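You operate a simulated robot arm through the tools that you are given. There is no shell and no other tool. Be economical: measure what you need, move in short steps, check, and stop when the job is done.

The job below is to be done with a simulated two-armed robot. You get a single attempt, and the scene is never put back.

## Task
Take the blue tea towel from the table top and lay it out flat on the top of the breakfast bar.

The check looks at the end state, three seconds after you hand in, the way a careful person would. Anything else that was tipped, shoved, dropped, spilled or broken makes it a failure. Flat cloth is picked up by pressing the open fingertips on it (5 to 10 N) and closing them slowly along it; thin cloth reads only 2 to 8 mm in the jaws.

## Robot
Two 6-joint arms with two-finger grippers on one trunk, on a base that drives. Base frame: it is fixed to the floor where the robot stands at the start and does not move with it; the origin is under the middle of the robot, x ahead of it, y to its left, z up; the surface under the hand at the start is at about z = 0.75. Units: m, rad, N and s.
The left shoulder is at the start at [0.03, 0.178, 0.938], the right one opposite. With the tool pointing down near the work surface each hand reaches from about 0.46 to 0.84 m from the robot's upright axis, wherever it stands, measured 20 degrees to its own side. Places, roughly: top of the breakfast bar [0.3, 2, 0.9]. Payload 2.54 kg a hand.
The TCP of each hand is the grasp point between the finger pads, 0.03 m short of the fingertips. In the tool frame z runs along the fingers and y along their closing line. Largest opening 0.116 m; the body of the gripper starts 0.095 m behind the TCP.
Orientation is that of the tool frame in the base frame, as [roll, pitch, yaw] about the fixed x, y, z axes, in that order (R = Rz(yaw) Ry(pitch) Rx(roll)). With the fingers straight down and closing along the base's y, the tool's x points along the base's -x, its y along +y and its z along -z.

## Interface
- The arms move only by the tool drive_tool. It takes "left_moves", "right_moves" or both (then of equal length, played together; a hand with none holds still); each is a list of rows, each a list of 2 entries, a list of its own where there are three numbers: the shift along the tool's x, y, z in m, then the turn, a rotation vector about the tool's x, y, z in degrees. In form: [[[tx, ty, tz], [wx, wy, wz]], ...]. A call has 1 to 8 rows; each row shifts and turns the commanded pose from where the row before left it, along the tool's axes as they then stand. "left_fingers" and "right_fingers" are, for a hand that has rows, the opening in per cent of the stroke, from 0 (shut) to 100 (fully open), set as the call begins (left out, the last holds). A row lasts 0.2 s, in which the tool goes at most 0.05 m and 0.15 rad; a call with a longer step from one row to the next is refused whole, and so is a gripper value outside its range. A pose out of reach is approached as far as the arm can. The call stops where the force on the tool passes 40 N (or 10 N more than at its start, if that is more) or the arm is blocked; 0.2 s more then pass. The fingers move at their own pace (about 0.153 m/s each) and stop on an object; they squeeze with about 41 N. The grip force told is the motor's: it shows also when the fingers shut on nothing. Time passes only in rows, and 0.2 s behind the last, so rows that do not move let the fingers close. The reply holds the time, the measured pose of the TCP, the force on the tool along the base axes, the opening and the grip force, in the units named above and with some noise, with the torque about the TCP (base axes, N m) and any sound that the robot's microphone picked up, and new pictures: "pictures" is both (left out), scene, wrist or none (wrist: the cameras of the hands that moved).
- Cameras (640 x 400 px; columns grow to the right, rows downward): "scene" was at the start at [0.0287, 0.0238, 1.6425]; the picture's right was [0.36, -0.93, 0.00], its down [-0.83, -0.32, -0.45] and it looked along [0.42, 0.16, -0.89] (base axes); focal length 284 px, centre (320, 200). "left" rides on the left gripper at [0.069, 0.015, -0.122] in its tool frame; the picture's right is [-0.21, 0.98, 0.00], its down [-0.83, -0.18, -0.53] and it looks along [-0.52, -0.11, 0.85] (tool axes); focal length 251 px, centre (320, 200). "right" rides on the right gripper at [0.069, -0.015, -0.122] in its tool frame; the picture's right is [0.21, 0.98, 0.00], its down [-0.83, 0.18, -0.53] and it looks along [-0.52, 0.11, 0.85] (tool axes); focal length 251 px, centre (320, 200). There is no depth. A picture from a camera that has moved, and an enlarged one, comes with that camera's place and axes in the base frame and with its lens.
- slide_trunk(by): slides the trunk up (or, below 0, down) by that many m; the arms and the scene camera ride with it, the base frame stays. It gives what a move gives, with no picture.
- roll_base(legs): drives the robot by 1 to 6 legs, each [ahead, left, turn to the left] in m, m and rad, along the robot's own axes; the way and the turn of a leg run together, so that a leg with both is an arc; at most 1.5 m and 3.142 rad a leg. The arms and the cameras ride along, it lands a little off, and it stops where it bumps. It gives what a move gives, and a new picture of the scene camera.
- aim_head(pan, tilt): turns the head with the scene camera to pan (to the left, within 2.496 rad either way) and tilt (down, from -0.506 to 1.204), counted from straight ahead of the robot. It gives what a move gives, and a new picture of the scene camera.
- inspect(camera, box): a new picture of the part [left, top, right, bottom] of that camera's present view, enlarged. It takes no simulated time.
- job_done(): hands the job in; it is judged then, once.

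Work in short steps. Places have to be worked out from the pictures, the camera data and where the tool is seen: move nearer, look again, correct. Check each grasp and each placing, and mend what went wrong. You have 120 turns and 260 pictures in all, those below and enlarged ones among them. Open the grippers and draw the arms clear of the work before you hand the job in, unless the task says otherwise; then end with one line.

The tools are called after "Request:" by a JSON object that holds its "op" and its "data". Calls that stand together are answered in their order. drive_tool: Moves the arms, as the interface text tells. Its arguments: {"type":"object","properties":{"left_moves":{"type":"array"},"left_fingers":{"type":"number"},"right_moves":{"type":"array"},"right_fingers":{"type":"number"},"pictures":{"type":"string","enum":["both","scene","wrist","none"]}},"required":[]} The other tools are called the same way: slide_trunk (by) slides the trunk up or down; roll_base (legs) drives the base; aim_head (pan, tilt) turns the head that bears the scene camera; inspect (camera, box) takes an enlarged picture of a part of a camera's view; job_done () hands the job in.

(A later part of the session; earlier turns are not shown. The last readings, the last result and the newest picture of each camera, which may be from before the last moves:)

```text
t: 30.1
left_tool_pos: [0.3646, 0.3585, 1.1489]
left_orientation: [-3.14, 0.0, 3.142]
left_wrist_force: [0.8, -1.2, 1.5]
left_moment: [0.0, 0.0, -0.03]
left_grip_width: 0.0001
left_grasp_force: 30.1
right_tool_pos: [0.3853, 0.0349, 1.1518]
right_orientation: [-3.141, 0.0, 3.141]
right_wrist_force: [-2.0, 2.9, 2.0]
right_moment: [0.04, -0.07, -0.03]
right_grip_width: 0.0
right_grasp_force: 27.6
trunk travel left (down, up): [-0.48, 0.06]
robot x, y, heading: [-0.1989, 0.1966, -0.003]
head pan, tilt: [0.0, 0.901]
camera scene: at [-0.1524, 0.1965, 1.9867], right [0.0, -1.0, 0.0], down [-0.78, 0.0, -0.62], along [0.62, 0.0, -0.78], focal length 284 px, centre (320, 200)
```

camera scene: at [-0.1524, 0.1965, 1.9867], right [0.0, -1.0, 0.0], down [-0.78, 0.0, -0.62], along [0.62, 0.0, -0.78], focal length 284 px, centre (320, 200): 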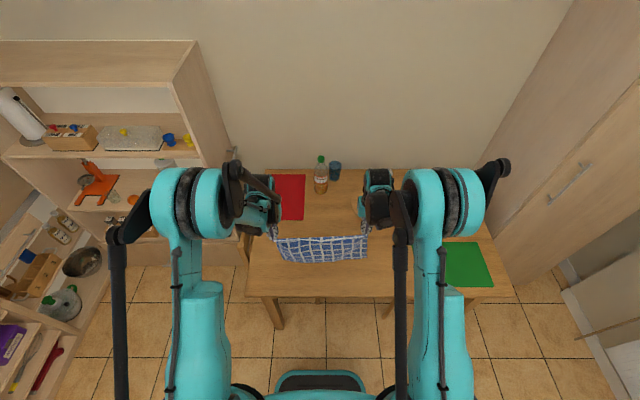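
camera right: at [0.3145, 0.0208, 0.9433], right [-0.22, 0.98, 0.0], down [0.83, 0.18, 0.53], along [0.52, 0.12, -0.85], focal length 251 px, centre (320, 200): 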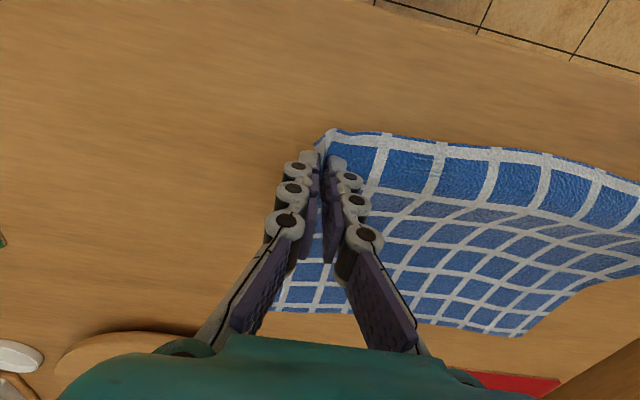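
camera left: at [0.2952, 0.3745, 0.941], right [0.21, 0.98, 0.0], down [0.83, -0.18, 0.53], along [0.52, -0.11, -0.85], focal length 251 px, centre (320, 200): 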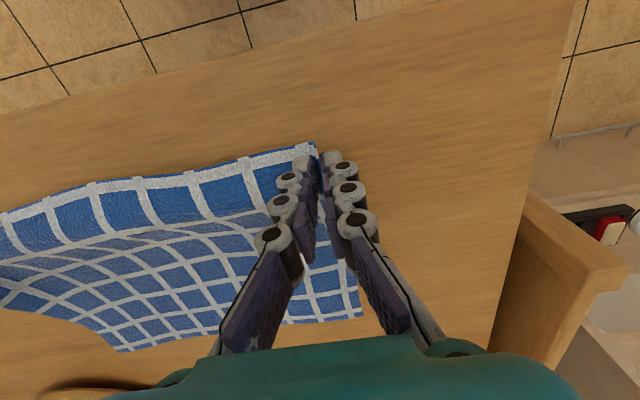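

The towel hangs from both hands. I back off, turn left 90° and approach to about 0.9 m from the bar front.

Request:
{"op": "roll_base", "data": {"legs": [[-0.35, 0, 0], [0, 0, 1.571], [0.3, -0.55, 0]]}}

```text
t: 39.3
left_tool_pos: [-0.1521, 1.0528, 1.1485]
left_orientation: [3.14, -0.001, -1.592]
left_wrist_force: [0.8, -0.5, -0.6]
left_moment: [-0.01, 0.02, 0.0]
left_grip_width: 0.0008
left_grasp_force: 30.5
right_tool_pos: [0.1731, 1.0652, 1.1513]
right_orientation: [3.141, 0.001, -1.591]
right_wrist_force: [-0.3, 0.9, 0.9]
right_moment: [-0.01, 0.02, 0.02]
right_grip_width: 0.0029
right_grasp_force: 30.2
trunk travel left (down, up): [-0.48, 0.06]
robot x, y, heading: [-0.0002, 0.4845, 1.552]
head pan, tilt: [0.0, 0.901]
camera scene: at [0.0002, 0.5333, 1.9867], right [1.0, -0.02, 0.0], down [-0.02, -0.78, -0.62], along [0.01, 0.62, -0.78], focal length 284 px, centre (320, 200)
```

scene: 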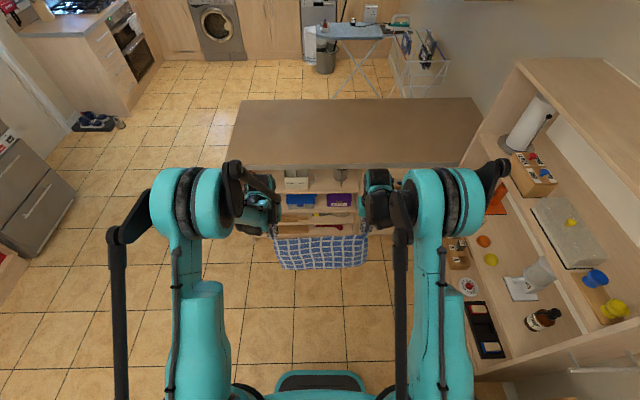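

The bar front edge is at y≈1.64, top z≈0.9. Before crossing it, I raise the trunk by 0.05 and the hands by 0.05, and spread the hands by about 1 cm total to reduce sag.

Request:
{"op": "slide_trunk", "data": {"by": 0.05}}

Request:
{"op": "drive_tool", "data": {"left_moves": [[[0, 0.002, -0.025], [0, 0, 0]], [[0, 0.003, -0.025], [0, 0, 0]]], "right_moves": [[[0, -0.002, -0.025], [0, 0, 0]], [[0, -0.003, -0.025], [0, 0, 0]]], "pictures": "both"}}

```text
t: 40.2
left_tool_pos: [-0.1526, 1.0527, 1.1993]
left_orientation: [3.141, 0.0, -1.593]
left_wrist_force: [0.6, 0.9, 0.4]
left_moment: [0.0, -0.04, 0.02]
left_grip_width: 0.001
left_grasp_force: 30.5
right_tool_pos: [0.1726, 1.066, 1.2004]
right_orientation: [3.141, 0.0, -1.59]
right_wrist_force: [-0.7, -0.6, 0.1]
right_moment: [0.0, -0.04, 0.02]
right_grip_width: 0.0032
right_grasp_force: 30.4
trunk travel left (down, up): [-0.53, 0.01]
robot x, y, heading: [-0.0026, 0.4835, 1.55]
head pan, tilt: [0.0, 0.901]
```

```text
t: 40.8
left_tool_pos: [-0.1571, 1.0507, 1.2499]
left_orientation: [-3.141, 0.001, -1.593]
left_wrist_force: [7.2, 0.2, 0.5]
left_moment: [0.05, -0.19, 0.07]
left_grip_width: 0.0011
left_grasp_force: 30.5
right_tool_pos: [0.177, 1.0634, 1.2504]
right_orientation: [-3.141, 0.002, -1.589]
right_wrist_force: [-5.7, -0.5, -1.7]
right_moment: [0.0, 0.13, -0.06]
right_grip_width: 0.0034
right_grasp_force: 34.1
trunk travel left (down, up): [-0.53, 0.01]
robot x, y, heading: [-0.0016, 0.4901, 1.551]
head pan, tilt: [0.0, 0.901]
camera scene: at [0.0001, 0.5309, 2.0368], right [1.0, -0.02, 0.0], down [-0.02, -0.78, -0.62], along [0.01, 0.62, -0.78], focal length 284 px, centre (320, 200)
camera right: at [0.1904, 0.9946, 1.372], right [-0.98, -0.2, 0.0], down [-0.16, 0.83, 0.53], along [-0.1, 0.52, -0.84], focal length 251 px, centre (320, 200)
camera left: at [-0.1752, 0.9822, 1.371], right [-0.97, 0.24, 0.0], down [0.2, 0.82, 0.53], along [0.13, 0.52, -0.84], focal length 251 px, centre (320, 200)
```

scene: 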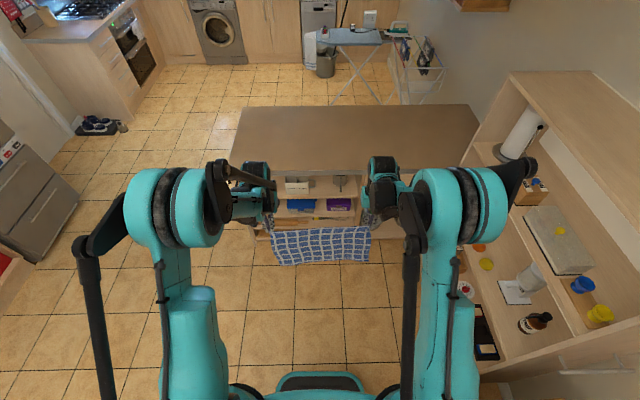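
right: 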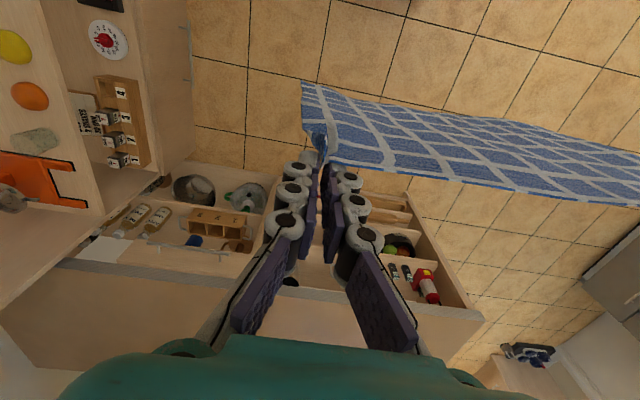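
left: 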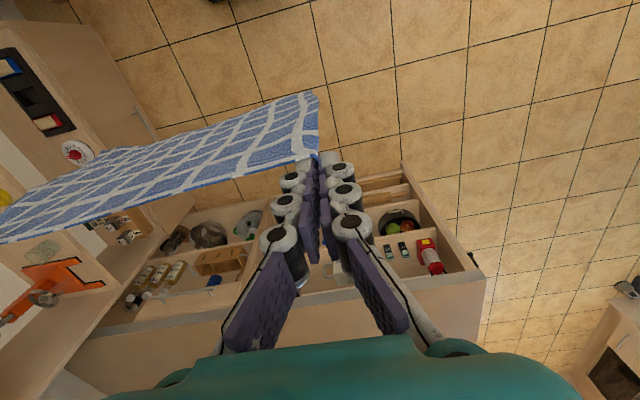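

The cloth is taut (about 6 N) and hangs straight. I shift left 0.1 for shelf clearance and approach the bar.

Request:
{"op": "roll_base", "data": {"legs": [[0, 0.1, 0.02], [0.5, 0, 0]]}}

```text
t: 44.6
left_tool_pos: [-0.2752, 1.5569, 1.2495]
left_orientation: [-3.141, 0.0, -1.567]
left_wrist_force: [1.2, -0.6, -0.3]
left_moment: [0.03, 0.0, -0.02]
left_grip_width: 0.0007
left_grasp_force: 30.4
right_tool_pos: [0.0614, 1.5771, 1.2484]
right_orientation: [-3.142, 0.002, -1.566]
right_wrist_force: [-1.3, -0.3, 0.0]
right_moment: [0.04, 0.01, -0.01]
right_grip_width: 0.0
right_grasp_force: 29.7
trunk travel left (down, up): [-0.53, 0.01]
robot x, y, heading: [-0.1016, 0.9973, 1.578]
head pan, tilt: [0.0, 0.901]
camera scene: at [-0.1033, 1.0421, 2.0368], right [1.0, 0.0, 0.0], down [0.0, -0.78, -0.62], along [0.0, 0.62, -0.78], focal length 284 px, centre (320, 200)
```

scene: 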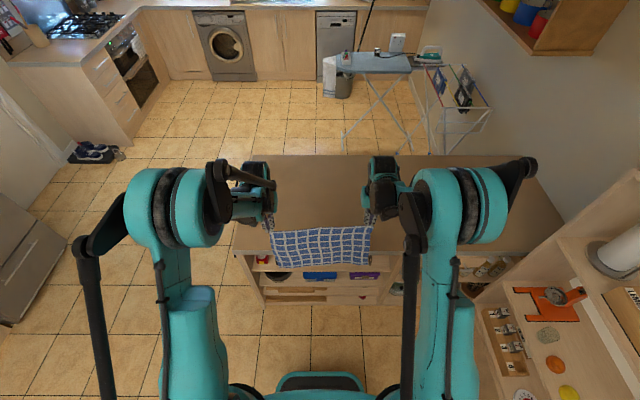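

The bar's front edge is at y≈1.65, back at ≈2.26. I move ahead 0.2 more.

Request:
{"op": "roll_base", "data": {"legs": [[0.21, 0, -0.007]]}}

Request:
{"op": "inspect", "data": {"camera": "left", "box": [0, 0, 640, 400]}}

```text
t: 46.2
left_tool_pos: [-0.2702, 1.7629, 1.2495]
left_orientation: [3.141, -0.001, -1.572]
left_wrist_force: [0.8, 0.4, 0.1]
left_moment: [0.01, -0.03, 0.06]
left_grip_width: 0.0008
left_grasp_force: 30.0
right_tool_pos: [0.0647, 1.7804, 1.2502]
right_orientation: [3.14, -0.001, -1.572]
right_wrist_force: [-1.0, -0.4, 0.2]
right_moment: [0.01, 0.02, 0.01]
right_grip_width: 0.0002
right_grasp_force: 29.5
trunk travel left (down, up): [-0.53, 0.01]
robot x, y, heading: [-0.1003, 1.1996, 1.571]
head pan, tilt: [0.0, 0.901]
camera scene: at [-0.1031, 1.2463, 2.0368], right [1.0, 0.0, 0.0], down [0.0, -0.78, -0.62], along [0.0, 0.62, -0.78], focal length 284 px, centre (320, 200)
```

scene: 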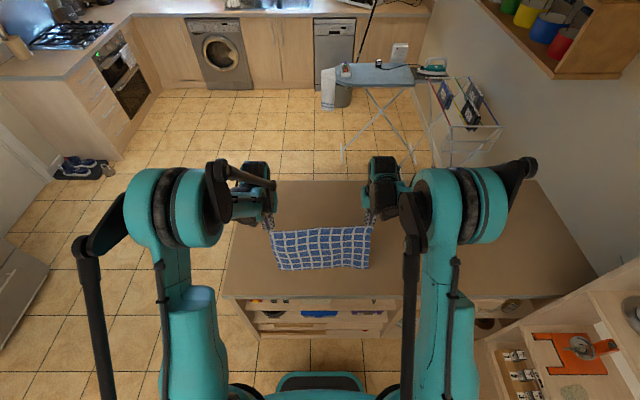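

```text
1.00 times, centred on (320, 200) of left (not enlarged: the box is as wide or as high as the picture)
camera zoom: at [-0.2872, 1.694, 1.3707], right [-0.98, 0.22, 0.0], down [0.18, 0.83, 0.53], along [0.12, 0.52, -0.85], focal length 251 px, centre (320, 200)
```

zoom: 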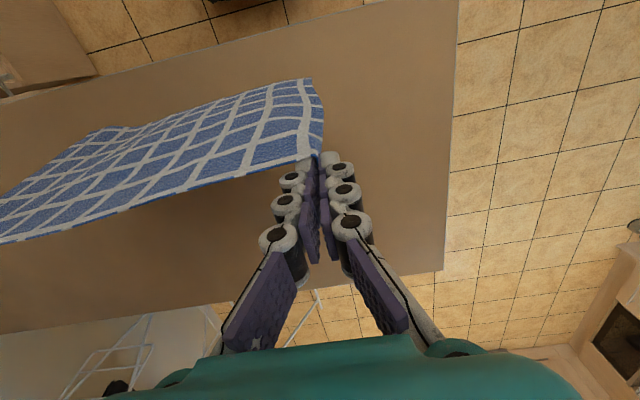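

The bar top below is clear. I extend both hands forward 0.19 m.

Request:
{"op": "drive_tool", "data": {"left_moves": [[[-0.03, 0, 0], [0, 0, 0]], [[-0.035, 0, 0], [0, 0, 0]], [[-0.035, 0, 0], [0, 0, 0]], [[-0.035, 0, 0], [0, 0, 0]], [[-0.035, 0, 0], [0, 0, 0]], [[-0.02, 0, 0], [0, 0, 0]]], "right_moves": [[[-0.03, 0, 0], [0, 0, 0]], [[-0.032, 0, 0], [0, 0, 0]], [[-0.032, 0, 0], [0, 0, 0]], [[-0.032, 0, 0], [0, 0, 0]], [[-0.032, 0, 0], [0, 0, 0]], [[-0.017, 0, 0], [0, 0, 0]]], "pictures": "scene"}}

```text
t: 47.6
left_tool_pos: [-0.2703, 1.9545, 1.2506]
left_orientation: [-3.14, -0.001, -1.572]
left_wrist_force: [1.0, 0.5, -0.5]
left_moment: [-0.04, -0.01, -0.02]
left_grip_width: 0.001
left_grasp_force: 31.1
right_tool_pos: [0.0646, 1.958, 1.2449]
right_orientation: [-3.14, -0.003, -1.572]
right_wrist_force: [-0.1, -0.1, 0.7]
right_moment: [0.01, 0.03, 0.02]
right_grip_width: 0.0002
right_grasp_force: 29.1
trunk travel left (down, up): [-0.53, 0.01]
robot x, y, heading: [-0.1014, 1.198, 1.566]
head pan, tilt: [0.0, 0.901]
camera scene: at [-0.1032, 1.2494, 2.0367], right [1.0, 0.0, 0.0], down [0.0, -0.78, -0.62], along [0.0, 0.62, -0.78], focal length 284 px, centre (320, 200)
```

scene: 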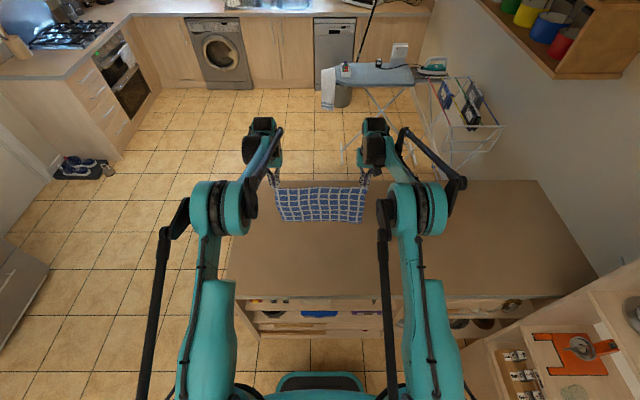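

Reach is fine. I lower the trunk 0.07 so that the bottom hem nearly reaches the bar, and look.

Request:
{"op": "slide_trunk", "data": {"by": -0.07}}

Request:
{"op": "drive_tool", "data": {"left_moves": [[[-0.02, 0, 0], [0, 0, 0]], [[0, 0, 0], [0, 0, 0]]], "right_moves": [[[-0.02, 0, -0.004], [0, 0, 0]], [[0, 0, 0], [0, 0, 0]]], "pictures": "both"}}

```text
t: 48.7
left_tool_pos: [-0.2704, 1.9534, 1.1808]
left_orientation: [-3.139, -0.001, -1.572]
left_wrist_force: [-0.5, 0.8, 0.4]
left_moment: [0.02, -0.02, 0.0]
left_grip_width: 0.001
left_grasp_force: 30.7
right_tool_pos: [0.0655, 1.9569, 1.1763]
right_orientation: [-3.141, -0.001, -1.573]
right_wrist_force: [-0.8, -0.1, 0.5]
right_moment: [0.01, 0.0, -0.03]
right_grip_width: 0.0
right_grasp_force: 29.6
trunk travel left (down, up): [-0.46, 0.08]
robot x, y, heading: [-0.1018, 1.2011, 1.567]
head pan, tilt: [0.0, 0.901]
```

```text
t: 49.3
left_tool_pos: [-0.2696, 1.9747, 1.1823]
left_orientation: [3.141, 0.002, -1.573]
left_wrist_force: [-0.2, -0.6, -0.3]
left_moment: [0.02, -0.02, -0.03]
left_grip_width: 0.0014
left_grasp_force: 31.2
right_tool_pos: [0.0639, 1.9744, 1.1799]
right_orientation: [-3.141, 0.001, -1.571]
right_wrist_force: [0.1, -0.4, 0.3]
right_moment: [0.05, 0.0, 0.01]
right_grip_width: 0.0
right_grasp_force: 29.5
trunk travel left (down, up): [-0.46, 0.08]
robot x, y, heading: [-0.1022, 1.197, 1.568]
head pan, tilt: [0.0, 0.901]
camera scene: at [-0.1031, 1.2459, 1.9668], right [1.0, 0.0, 0.0], down [0.0, -0.78, -0.62], along [0.0, 0.62, -0.78], focal length 284 px, centre (320, 200)
camera right: at [0.0777, 1.9073, 1.3015], right [-0.98, -0.21, 0.0], down [-0.18, 0.83, 0.53], along [-0.11, 0.52, -0.85], focal length 251 px, centre (320, 200)
camera left: at [-0.2858, 1.905, 1.3034], right [-0.98, 0.22, 0.0], down [0.18, 0.82, 0.53], along [0.12, 0.52, -0.85], focal length 251 px, centre (320, 200)
```

scene: 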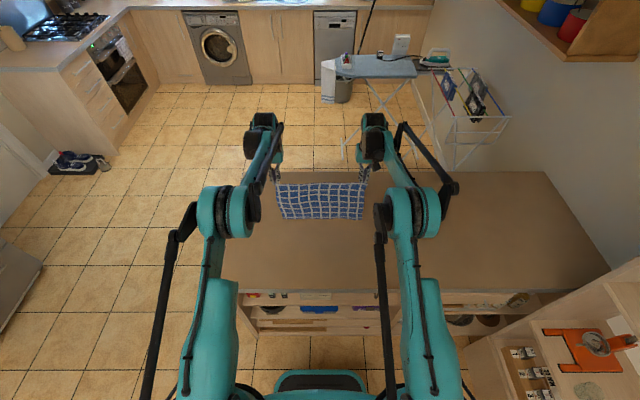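
right: 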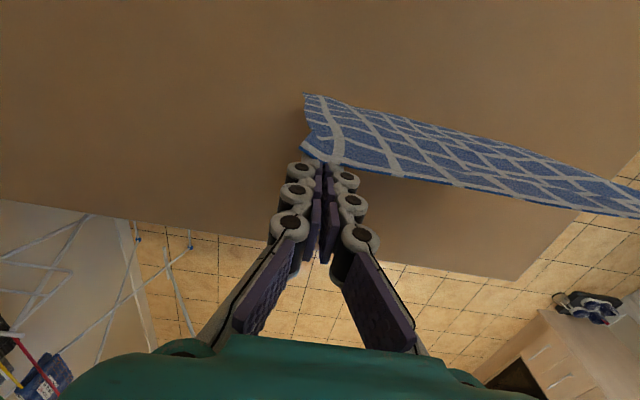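
left: 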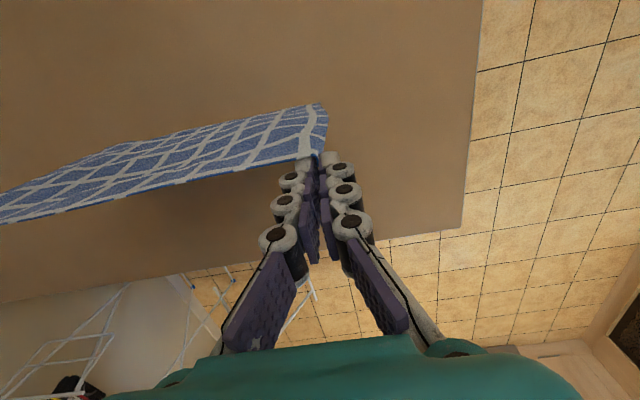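

The hem hangs just above the bar (z≈0.92). I now lay it: lowering while drawing the hands back toward the robot.

Request:
{"op": "drive_tool", "data": {"left_moves": [[[0.02, 0, 0.008], [0, 0, 0]], [[0.02, 0, 0.011], [0, 0, 0]], [[0.018, 0, 0.011], [0, 0, 0]], [[0.015, 0, 0.012], [0, 0, 0]], [[0.013, 0, 0.013], [0, 0, 0]], [[0.012, 0, 0.013], [0, 0, 0]], [[0.011, 0, 0.013], [0, 0, 0]], [[0.011, 0, 0.014], [0, 0, 0]]], "right_moves": [[[0.02, 0, 0.008], [0, 0, 0]], [[0.02, 0, 0.011], [0, 0, 0]], [[0.018, 0, 0.011], [0, 0, 0]], [[0.015, 0, 0.012], [0, 0, 0]], [[0.013, 0, 0.013], [0, 0, 0]], [[0.012, 0, 0.013], [0, 0, 0]], [[0.011, 0, 0.013], [0, 0, 0]], [[0.011, 0, 0.014], [0, 0, 0]]], "pictures": "both"}}

```text
t: 51.1
left_tool_pos: [-0.2706, 1.8545, 1.0852]
left_orientation: [3.139, 0.001, -1.572]
left_wrist_force: [1.3, -0.7, 0.0]
left_moment: [0.0, -0.05, 0.0]
left_grip_width: 0.0013
left_grasp_force: 31.7
right_tool_pos: [0.0656, 1.8549, 1.0851]
right_orientation: [-3.141, 0.0, -1.573]
right_wrist_force: [-1.0, 0.1, 0.0]
right_moment: [0.0, 0.02, 0.02]
right_grip_width: 0.0
right_grasp_force: 29.3
trunk travel left (down, up): [-0.46, 0.08]
robot x, y, heading: [-0.0993, 1.2005, 1.566]
head pan, tilt: [0.0, 0.901]
camera scene: at [-0.1031, 1.2481, 1.9667], right [1.0, 0.0, 0.0], down [0.0, -0.78, -0.62], along [0.0, 0.62, -0.78], focal length 284 px, centre (320, 200)
camera right: at [0.0799, 1.7877, 1.2065], right [-0.98, -0.21, 0.0], down [-0.18, 0.83, 0.53], along [-0.11, 0.52, -0.85], focal length 251 px, centre (320, 200)
camera left: at [-0.2875, 1.7872, 1.2066], right [-0.98, 0.22, 0.0], down [0.18, 0.83, 0.53], along [0.12, 0.52, -0.85], focal length 251 px, centre (320, 200)
```

scene: 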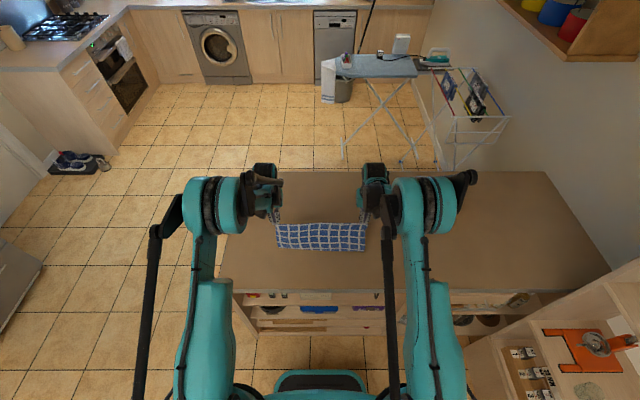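
right: 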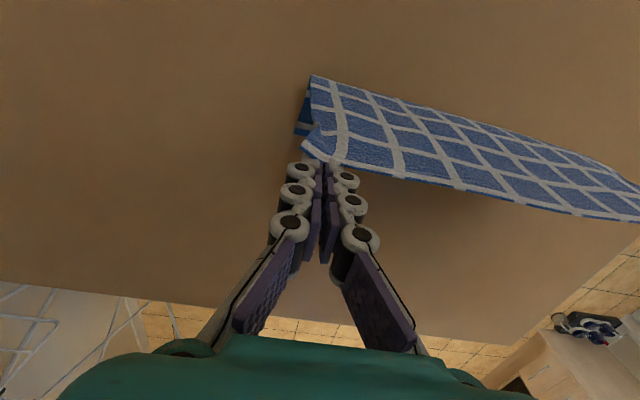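
left: 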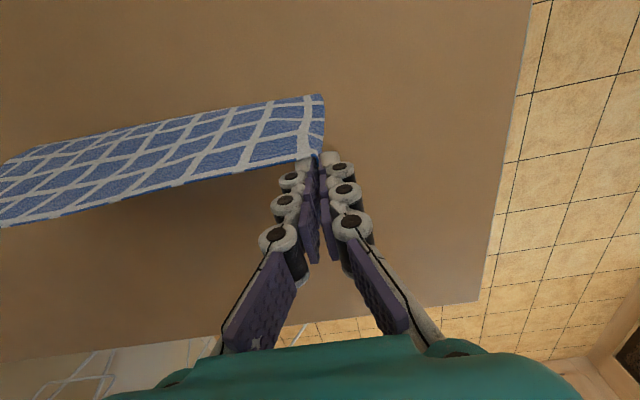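

The hem rests on the bar and the cloth bulges back a little; I pull back more than I lower, to unroll it.

Request:
{"op": "drive_tool", "data": {"left_moves": [[[0.02, 0, 0.005], [0, 0, 0]], [[0.02, 0, 0.005], [0, 0, 0]], [[0.015, 0, 0.01], [0, 0, 0]], [[0.012, 0, 0.015], [0, 0, 0]], [[0.012, 0, 0.02], [0, 0, 0]], [[0.01, 0, 0.02], [0, 0, 0]], [[0.008, 0, 0.02], [0, 0, 0]], [[0.006, 0, 0.015], [0, 0, 0]]], "right_moves": [[[0.02, 0, 0.005], [0, 0, 0]], [[0.02, 0, 0.005], [0, 0, 0]], [[0.015, 0, 0.01], [0, 0, 0]], [[0.012, 0, 0.015], [0, 0, 0]], [[0.012, 0, 0.02], [0, 0, 0]], [[0.01, 0, 0.02], [0, 0, 0]], [[0.008, 0, 0.02], [0, 0, 0]], [[0.006, 0, 0.015], [0, 0, 0]]], "pictures": "both"}}

```text
t: 52.9
left_tool_pos: [-0.2699, 1.7516, 0.9748]
left_orientation: [-3.141, 0.0, -1.573]
left_wrist_force: [0.5, 2.3, 0.7]
left_moment: [0.01, -0.01, 0.01]
left_grip_width: 0.0007
left_grasp_force: 31.1
right_tool_pos: [0.0662, 1.7523, 0.9747]
right_orientation: [3.141, 0.001, -1.572]
right_wrist_force: [-2.1, -0.4, 0.6]
right_moment: [0.0, 0.01, 0.0]
right_grip_width: 0.0001
right_grasp_force: 29.7
trunk travel left (down, up): [-0.46, 0.08]
robot x, y, heading: [-0.1034, 1.1994, 1.572]
head pan, tilt: [0.0, 0.901]
camera scene: at [-0.103, 1.2483, 1.9667], right [1.0, 0.0, 0.0], down [0.0, -0.78, -0.62], along [0.0, 0.62, -0.78], focal length 284 px, centre (320, 200)
camera right: at [0.0799, 1.6849, 1.0973], right [-0.98, -0.21, 0.0], down [-0.18, 0.83, 0.53], along [-0.11, 0.52, -0.85], focal length 251 px, centre (320, 200)
camera left: at [-0.2867, 1.6827, 1.097], right [-0.98, 0.22, 0.0], down [0.18, 0.83, 0.53], along [0.12, 0.52, -0.85], focal length 251 px, centre (320, 200)
```

scene: 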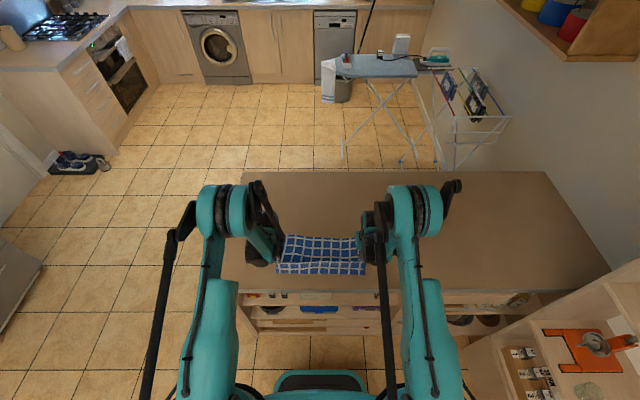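
right: 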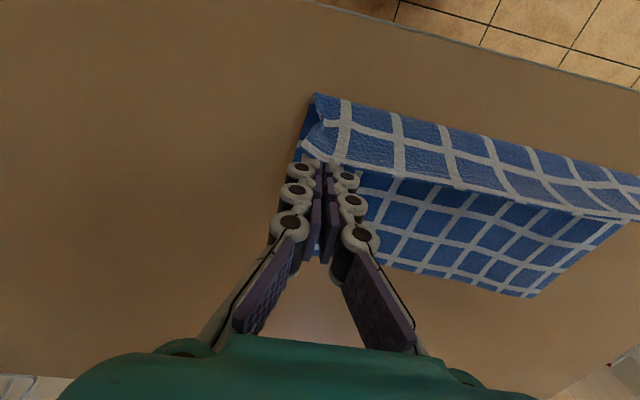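
left: 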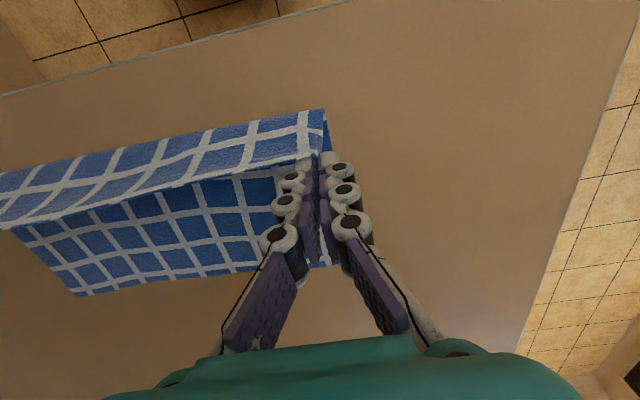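

The hem started contact late and lies only at y≈1.887, so there's slack and too little room. I lift again and return forward, to redo the lay with contact made first.

Request:
{"op": "drive_tool", "data": {"left_moves": [[[0, 0, -0.04], [0, 0, 0]], [[0, 0, -0.04], [0, 0, 0]], [[0, 0, -0.045], [0, 0, 0]], [[-0.02, 0, -0.045], [0, 0, 0]], [[-0.03, 0, -0.035], [0, 0, 0]], [[-0.045, 0, 0], [0, 0, 0]], [[-0.045, 0, 0], [0, 0, 0]], [[-0.035, 0, 0], [0, 0, 0]]], "right_moves": [[[0, 0, -0.04], [0, 0, 0]], [[0, 0, -0.04], [0, 0, 0]], [[0, 0, -0.045], [0, 0, 0]], [[-0.02, 0, -0.045], [0, 0, 0]], [[-0.03, 0, -0.035], [0, 0, 0]], [[-0.045, 0, 0], [0, 0, 0]], [[-0.045, 0, 0], [0, 0, 0]], [[-0.035, 0, 0], [0, 0, 0]]], "pictures": "none"}}

Request:
{"op": "drive_tool", "data": {"left_moves": [[[-0.035, 0, 0], [0, 0, 0]], [[-0.025, 0, 0], [0, 0, 0]], [[0, 0, 0], [0, 0, 0]], [[0, 0, 0], [0, 0, 0]], [[0, 0, 0], [0, 0, 0]]], "right_moves": [[[-0.035, 0, 0], [0, 0, 0]], [[-0.025, 0, 0], [0, 0, 0]], [[0, 0, 0], [0, 0, 0]], [[0, 0, 0], [0, 0, 0]], [[0, 0, 0], [0, 0, 0]]], "pictures": "both"}}

```text
t: 54.7
left_tool_pos: [-0.2699, 1.9321, 1.1791]
left_orientation: [-3.14, -0.003, -1.573]
left_wrist_force: [1.2, 0.3, -1.0]
left_moment: [-0.06, -0.02, 0.0]
left_grip_width: 0.0022
left_grasp_force: 33.9
right_tool_pos: [0.0655, 1.9327, 1.1746]
right_orientation: [3.142, -0.003, -1.573]
right_wrist_force: [-0.7, 0.0, 0.7]
right_moment: [-0.05, 0.03, -0.03]
right_grip_width: 0.0
right_grasp_force: 29.4
trunk travel left (down, up): [-0.46, 0.08]
robot x, y, heading: [-0.1037, 1.1964, 1.568]
head pan, tilt: [0.0, 0.901]
```

```text
t: 55.9
left_tool_pos: [-0.2729, 1.9887, 1.1789]
left_orientation: [-3.141, 0.0, -1.572]
left_wrist_force: [1.4, 1.0, 0.8]
left_moment: [0.02, -0.04, 0.05]
left_grip_width: 0.0
left_grasp_force: 27.6
right_tool_pos: [0.0659, 1.9872, 1.1768]
right_orientation: [3.14, 0.001, -1.57]
right_wrist_force: [-2.5, -0.4, -0.3]
right_moment: [-0.02, 0.04, 0.01]
right_grip_width: 0.0002
right_grasp_force: 29.9
trunk travel left (down, up): [-0.46, 0.08]
robot x, y, heading: [-0.1045, 1.1964, 1.573]
head pan, tilt: [0.0, 0.901]
camera scene: at [-0.1031, 1.2479, 1.9667], right [1.0, 0.0, 0.0], down [0.0, -0.78, -0.62], along [0.0, 0.62, -0.78], focal length 284 px, centre (320, 200)
camera right: at [0.0797, 1.9194, 1.299], right [-0.98, -0.21, 0.0], down [-0.18, 0.83, 0.53], along [-0.11, 0.52, -0.85], focal length 251 px, centre (320, 200)
camera left: at [-0.288, 1.9205, 1.3006], right [-0.98, 0.22, 0.0], down [0.18, 0.83, 0.53], along [0.12, 0.52, -0.85], focal length 251 px, centre (320, 200)
```

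scene: 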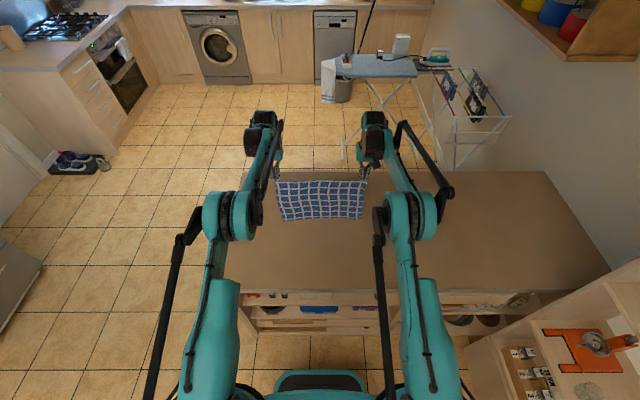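
right: 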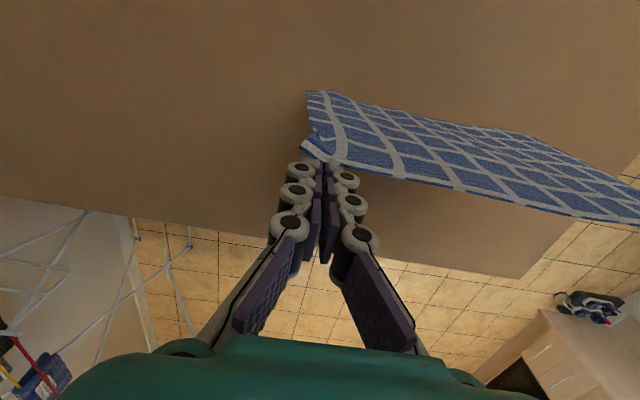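
left: 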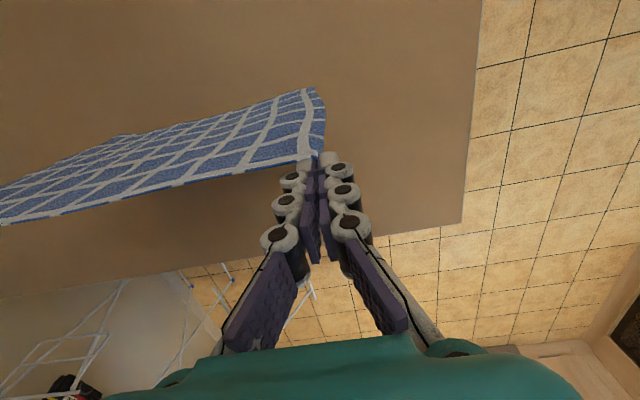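

The cloth hangs plumb again at y≈1.985. This time I go straight down 5 cm first so the hem is planted, then check.

Request:
{"op": "drive_tool", "data": {"left_moves": [[[-0.012, 0, 0], [0, 0, 0]], [[0, 0, 0.012], [0, 0, 0]], [[0, 0, 0.012], [0, 0, 0]], [[0.0, 0, 0.012], [0, 0, 0]], [[0.005, 0, 0.012], [0, 0, 0]], [[0.005, 0, 0.005], [0, 0, 0]], [[0, 0, 0], [0, 0, 0]]], "right_moves": [[[-0.012, 0, 0], [0, 0, 0]], [[0, 0, 0.012], [0, 0, 0]], [[0, 0, 0.012], [0, 0, 0]], [[0.0, 0, 0.012], [0, 0, 0]], [[0.005, 0, 0.012], [0, 0, 0]], [[0.005, 0, 0.005], [0, 0, 0]], [[0, 0, 0], [0, 0, 0]]], "pictures": "both"}}

```text
t: 57.5
left_tool_pos: [-0.27, 1.9879, 1.1246]
left_orientation: [-3.138, 0.001, -1.573]
left_wrist_force: [0.5, 0.2, 0.1]
left_moment: [0.0, 0.01, 0.04]
left_grip_width: 0.001
left_grasp_force: 32.7
right_tool_pos: [0.0653, 1.99, 1.1273]
right_orientation: [-3.141, 0.001, -1.573]
right_wrist_force: [-1.7, -0.5, -1.1]
right_moment: [-0.01, 0.05, -0.01]
right_grip_width: 0.0002
right_grasp_force: 29.7
trunk travel left (down, up): [-0.46, 0.08]
robot x, y, heading: [-0.1042, 1.1991, 1.571]
head pan, tilt: [0.0, 0.901]
camera scene: at [-0.1031, 1.2484, 1.9667], right [1.0, 0.0, 0.0], down [0.0, -0.78, -0.62], along [0.0, 0.62, -0.78], focal length 284 px, centre (320, 200)
camera right: at [0.0792, 1.9226, 1.2487], right [-0.98, -0.21, 0.0], down [-0.18, 0.83, 0.53], along [-0.11, 0.52, -0.85], focal length 251 px, centre (320, 200)
camera left: at [-0.2865, 1.9203, 1.2468], right [-0.98, 0.22, 0.0], down [0.18, 0.83, 0.53], along [0.12, 0.52, -0.85], focal length 251 px, centre (320, 200)
```

scene: 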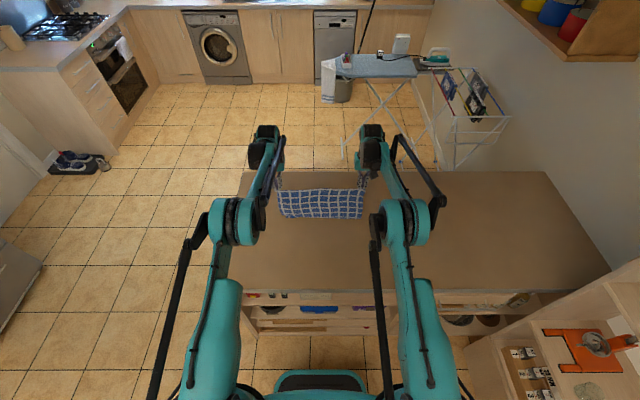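
right: 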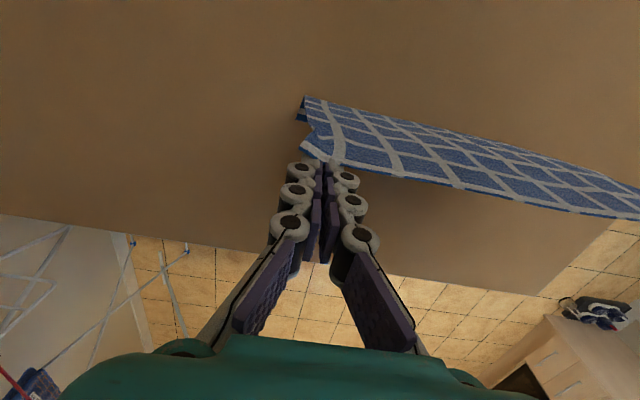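
left: 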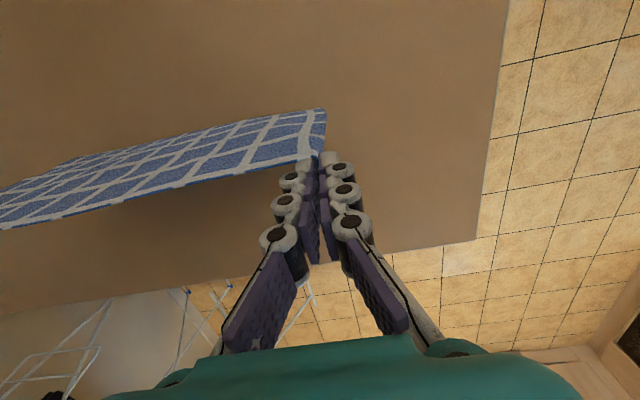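

The hem is planted with its edge bending toward the far side, as wanted. Now I lower and draw back at about equal rates.

Request:
{"op": "drive_tool", "data": {"left_moves": [[[0.016, 0, 0.015], [0, 0, 0]], [[0.017, 0, 0.015], [0, 0, 0]], [[0.018, 0, 0.015], [0, 0, 0]], [[0.018, 0, 0.015], [0, 0, 0]], [[0.018, 0, 0.015], [0, 0, 0]], [[0.018, 0, 0.015], [0, 0, 0]], [[0.018, 0, 0.015], [0, 0, 0]], [[0.018, 0, 0.012], [0, 0, 0]]], "right_moves": [[[0.016, 0, 0.015], [0, 0, 0]], [[0.017, 0, 0.015], [0, 0, 0]], [[0.018, 0, 0.015], [0, 0, 0]], [[0.018, 0, 0.015], [0, 0, 0]], [[0.018, 0, 0.015], [0, 0, 0]], [[0.018, 0, 0.015], [0, 0, 0]], [[0.018, 0, 0.015], [0, 0, 0]], [[0.018, 0, 0.012], [0, 0, 0]]], "pictures": "both"}}

```text
t: 59.3
left_tool_pos: [-0.2708, 1.8491, 1.0121]
left_orientation: [3.14, 0.0, -1.571]
left_wrist_force: [1.4, 0.1, 1.6]
left_moment: [0.06, -0.02, 0.01]
left_grip_width: 0.0004
left_grasp_force: 30.5
right_tool_pos: [0.0668, 1.8479, 1.0101]
right_orientation: [3.14, 0.0, -1.572]
right_wrist_force: [-1.2, 0.5, 0.0]
right_moment: [0.03, 0.06, -0.01]
right_grip_width: 0.0
right_grasp_force: 29.6
trunk travel left (down, up): [-0.46, 0.08]
robot x, y, heading: [-0.1051, 1.2013, 1.566]
head pan, tilt: [0.0, 0.901]
camera scene: at [-0.1031, 1.247, 1.9668], right [1.0, 0.0, 0.0], down [0.0, -0.78, -0.62], along [0.0, 0.62, -0.78], focal length 284 px, centre (320, 200)
camera right: at [0.0811, 1.7801, 1.1316], right [-0.98, -0.21, 0.0], down [-0.18, 0.83, 0.53], along [-0.11, 0.52, -0.85], focal length 251 px, centre (320, 200)
camera left: at [-0.287, 1.7795, 1.1324], right [-0.98, 0.22, 0.0], down [0.18, 0.83, 0.53], along [0.12, 0.52, -0.85], focal length 251 px, centre (320, 200)
```

scene: 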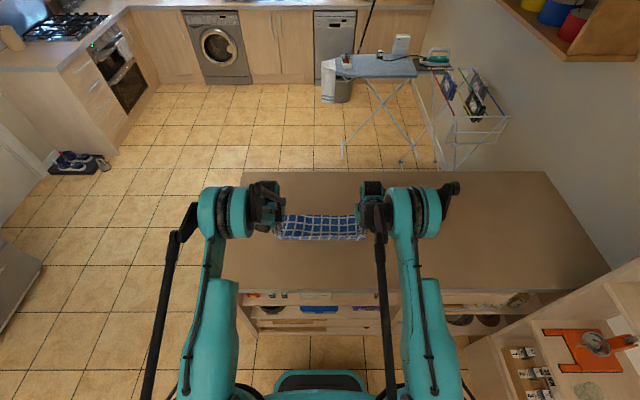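
right: 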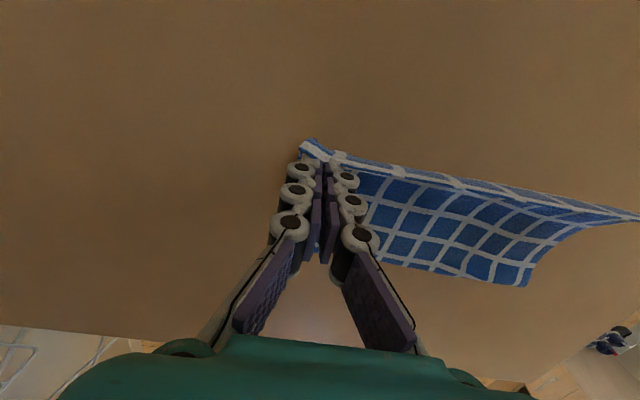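
left: 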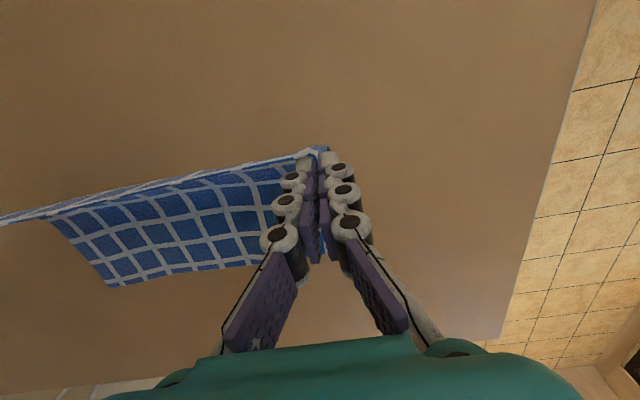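

The hem lies at y≈1.99 and the cloth slopes smoothly. I continue down and back to just above the surface.

Request:
{"op": "drive_tool", "data": {"left_moves": [[[0.013, 0, 0.01], [0, 0, 0]], [[0.013, 0, 0.01], [0, 0, 0]], [[0.013, 0, 0.01], [0, 0, 0]], [[0.012, 0, 0.01], [0, 0, 0]], [[0.012, 0, 0.01], [0, 0, 0]], [[0.01, 0, 0.01], [0, 0, 0]], [[0.006, 0, 0.006], [0, 0, 0]]], "right_moves": [[[0.013, 0, 0.01], [0, 0, 0]], [[0.013, 0, 0.01], [0, 0, 0]], [[0.013, 0, 0.01], [0, 0, 0]], [[0.012, 0, 0.01], [0, 0, 0]], [[0.012, 0, 0.01], [0, 0, 0]], [[0.01, 0, 0.01], [0, 0, 0]], [[0.006, 0, 0.006], [0, 0, 0]]], "pictures": "both"}}

```text
t: 60.9
left_tool_pos: [-0.2725, 1.7681, 0.9442]
left_orientation: [-3.141, -0.001, -1.572]
left_wrist_force: [1.0, -0.6, 1.6]
left_moment: [0.01, -0.03, 0.04]
left_grip_width: 0.0003
left_grasp_force: 31.4
right_tool_pos: [0.0655, 1.769, 0.9413]
right_orientation: [3.14, 0.002, -1.572]
right_wrist_force: [-1.1, -0.2, -1.0]
right_moment: [0.02, 0.04, -0.01]
right_grip_width: 0.0
right_grasp_force: 29.3
trunk travel left (down, up): [-0.46, 0.08]
robot x, y, heading: [-0.1033, 1.2002, 1.562]
head pan, tilt: [0.0, 0.901]
camera scene: at [-0.1031, 1.2479, 1.9667], right [1.0, 0.0, 0.0], down [0.0, -0.78, -0.62], along [0.0, 0.62, -0.78], focal length 284 px, centre (320, 200)
camera right: at [0.0789, 1.7008, 1.0643], right [-0.98, -0.21, 0.0], down [-0.18, 0.83, 0.53], along [-0.11, 0.52, -0.85], focal length 251 px, centre (320, 200)
camera left: at [-0.2873, 1.6997, 1.0655], right [-0.98, 0.22, 0.0], down [0.18, 0.83, 0.53], along [0.12, 0.52, -0.85], focal length 251 px, centre (320, 200)
```

scene: 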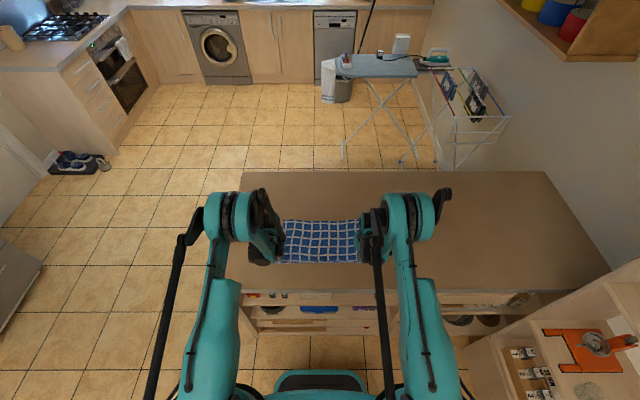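
right: 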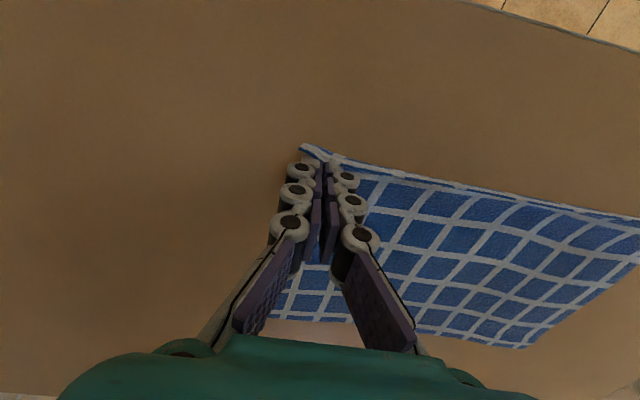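
left: 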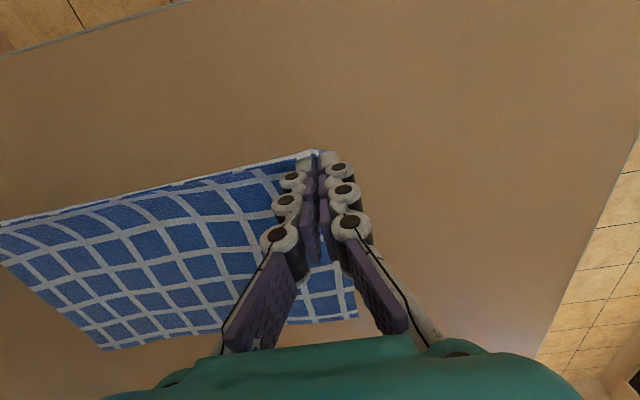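

The cloth is nearly flat. I lower the last ~1 cm with a slight backward pull until the fingertips touch.

Request:
{"op": "drive_tool", "data": {"left_moves": [[[0.004, 0, 0.004], [0, 0, 0]], [[0.003, 0, 0.004], [0, 0, 0]], [[0.002, 0, 0.003], [0, 0, 0]]], "right_moves": [[[0.004, 0, 0.004], [0, 0, 0]], [[0.003, 0, 0.003], [0, 0, 0]], [[0.002, 0, 0.002], [0, 0, 0]]], "pictures": "none"}}

Request:
{"op": "drive_tool", "data": {"left_moves": [[[0, 0, 0.001], [0, 0, 0]]], "right_moves": [[[0, 0, 0.001], [0, 0, 0]]], "pictures": "wrist"}}

```text
t: 61.7
left_tool_pos: [-0.2698, 1.7598, 0.9332]
left_orientation: [-3.141, 0.0, -1.572]
left_wrist_force: [1.8, -0.2, -0.5]
left_moment: [0.0, -0.13, 0.01]
left_grip_width: 0.0014
left_grasp_force: 29.2
right_tool_pos: [0.067, 1.7607, 0.9345]
right_orientation: [-3.141, 0.0, -1.573]
right_wrist_force: [-1.0, -0.2, -1.1]
right_moment: [0.01, 0.02, 0.0]
right_grip_width: 0.0
right_grasp_force: 30.1
trunk travel left (down, up): [-0.46, 0.08]
robot x, y, heading: [-0.1062, 1.204, 1.57]
head pan, tilt: [0.0, 0.901]
```

```text
t: 62.1
left_tool_pos: [-0.2716, 1.7606, 0.9321]
left_orientation: [-3.141, 0.001, -1.573]
left_wrist_force: [1.5, 0.3, -2.4]
left_moment: [0.0, -0.05, 0.04]
left_grip_width: 0.0021
left_grasp_force: 33.6
right_tool_pos: [0.066, 1.7597, 0.9331]
right_orientation: [-3.141, 0.0, -1.572]
right_wrist_force: [-0.1, 1.1, 0.0]
right_moment: [0.01, 0.04, -0.01]
right_grip_width: 0.0002
right_grasp_force: 29.7
trunk travel left (down, up): [-0.46, 0.08]
robot x, y, heading: [-0.0981, 1.2024, 1.572]
head pan, tilt: [0.0, 0.901]
camera right: at [0.0795, 1.6932, 1.055], right [-0.98, -0.21, 0.0], down [-0.18, 0.83, 0.53], along [-0.11, 0.52, -0.85], focal length 251 px, centre (320, 200)
camera left: at [-0.2868, 1.6918, 1.0534], right [-0.98, 0.22, 0.0], down [0.18, 0.83, 0.53], along [0.12, 0.52, -0.85], focal length 251 px, centre (320, 200)
```

right: 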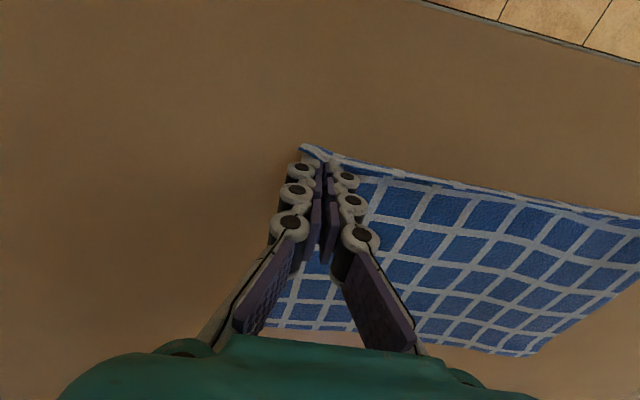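
left: 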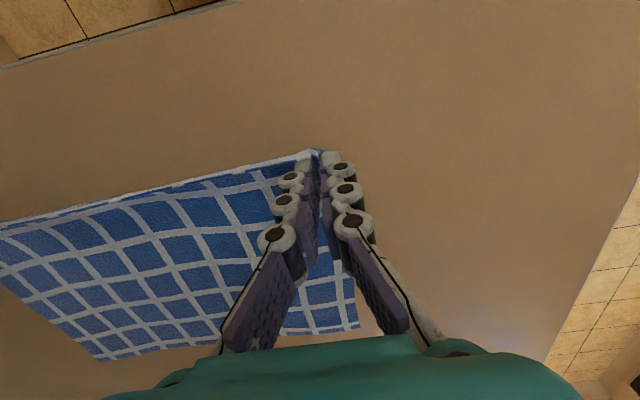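

Nearly at the surface. I open the fingers slightly to let go and look at how the near edge settles.

Request:
{"op": "drive_tool", "data": {"left_moves": [[[0, 0, 0.001], [0, 0, 0]], [[0, 0, 0], [0, 0, 0]]], "right_moves": [[[0, 0, 0.001], [0, 0, 0]], [[0, 0, 0], [0, 0, 0]]], "left_fingers": 20, "right_fingers": 20, "pictures": "wrist"}}

```text
t: 62.7
left_tool_pos: [-0.2707, 1.7606, 0.9303]
left_orientation: [-3.141, -0.002, -1.572]
left_wrist_force: [0.7, 0.3, 0.8]
left_moment: [-0.01, -0.01, -0.01]
left_grip_width: 0.0232
left_grasp_force: 0.1
right_tool_pos: [0.066, 1.7608, 0.9328]
right_orientation: [-3.142, 0.0, -1.573]
right_wrist_force: [0.4, -0.9, 0.2]
right_moment: [0.0, 0.0, 0.0]
right_grip_width: 0.0231
right_grasp_force: 0.1
trunk travel left (down, up): [-0.46, 0.08]
robot x, y, heading: [-0.1027, 1.2013, 1.566]
head pan, tilt: [0.0, 0.901]
camera right: at [0.0795, 1.6928, 1.055], right [-0.98, -0.21, 0.0], down [-0.18, 0.83, 0.53], along [-0.11, 0.52, -0.85], focal length 251 px, centre (320, 200)
camera left: at [-0.2865, 1.6917, 1.052], right [-0.98, 0.22, 0.0], down [0.18, 0.83, 0.53], along [0.12, 0.52, -0.85], focal length 251 px, centre (320, 200)
```

right: 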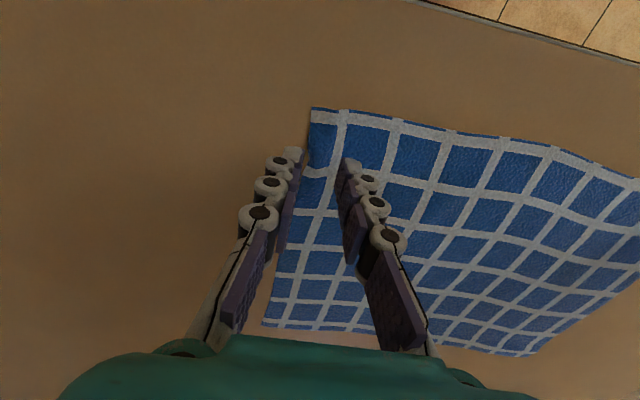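
left: 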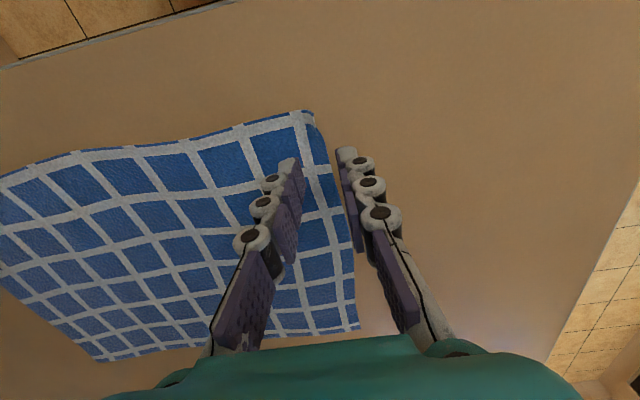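

The near flap fell out flat. I open to 30% and lift straight up, then look.

Request:
{"op": "drive_tool", "data": {"left_moves": [[[0, 0, -0.004], [0, 0, 0]], [[0, 0, -0.02], [0, 0, 0]], [[0, 0, -0.04], [0, 0, 0]], [[0, 0, -0.045], [0, 0, 0]], [[0, 0, -0.045], [0, 0, 0]]], "right_moves": [[[0, 0, -0.004], [0, 0, 0]], [[0, 0, -0.02], [0, 0, 0]], [[0, 0, -0.04], [0, 0, 0]], [[0, 0, -0.045], [0, 0, 0]], [[0, 0, -0.045], [0, 0, 0]]], "left_fingers": 28, "right_fingers": 28, "pictures": "both"}}

```text
t: 63.9
left_tool_pos: [-0.2718, 1.7611, 1.0836]
left_orientation: [-3.141, 0.0, -1.573]
left_wrist_force: [-1.3, -0.3, -0.2]
left_moment: [0.0, 0.01, 0.01]
left_grip_width: 0.0323
left_grasp_force: 0.0
right_tool_pos: [0.0645, 1.7594, 1.0877]
right_orientation: [-3.141, 0.001, -1.574]
right_wrist_force: [-0.3, -0.6, 0.2]
right_moment: [0.01, 0.0, -0.01]
right_grip_width: 0.0327
right_grasp_force: 0.0
trunk travel left (down, up): [-0.46, 0.08]
robot x, y, heading: [-0.1025, 1.199, 1.565]
head pan, tilt: [0.0, 0.901]
camera scene: at [-0.1033, 1.2437, 1.9669], right [1.0, 0.0, 0.0], down [0.0, -0.78, -0.62], along [0.0, 0.62, -0.78], focal length 284 px, centre (320, 200)
camera right: at [0.0786, 1.6912, 1.2094], right [-0.98, -0.21, 0.0], down [-0.18, 0.83, 0.54], along [-0.11, 0.52, -0.84], focal length 251 px, centre (320, 200)
camera left: at [-0.2875, 1.6909, 1.2053], right [-0.98, 0.22, 0.0], down [0.18, 0.82, 0.54], along [0.12, 0.52, -0.84], focal length 251 px, centre (320, 200)
```

scene: 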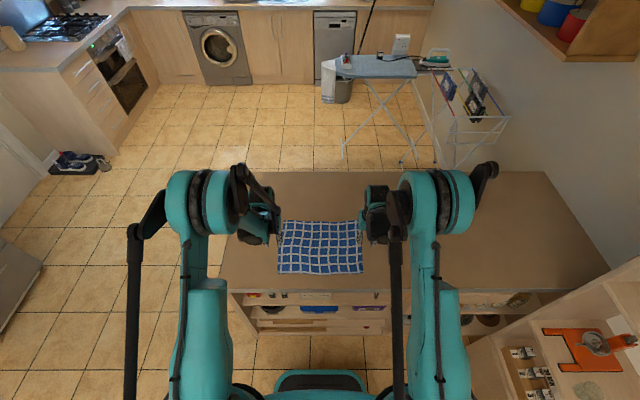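
right: 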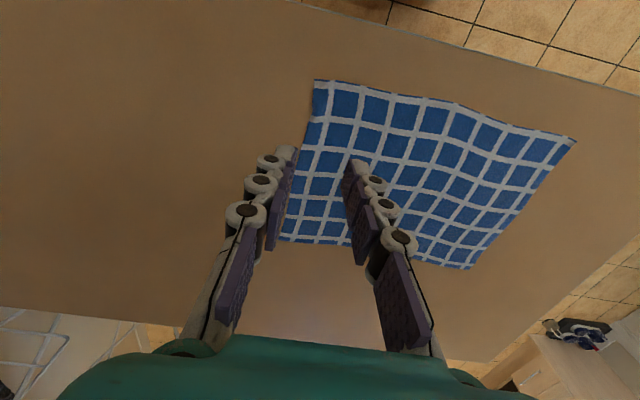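
left: 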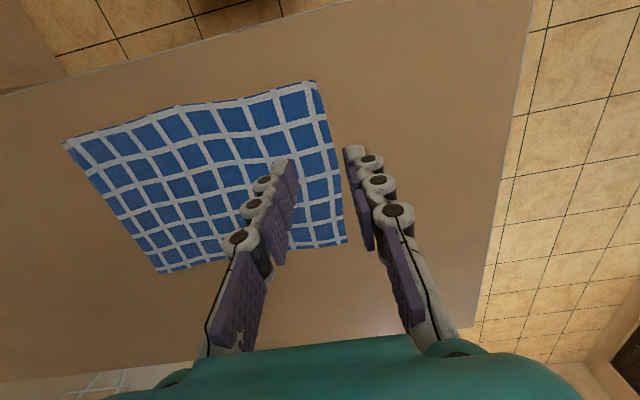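

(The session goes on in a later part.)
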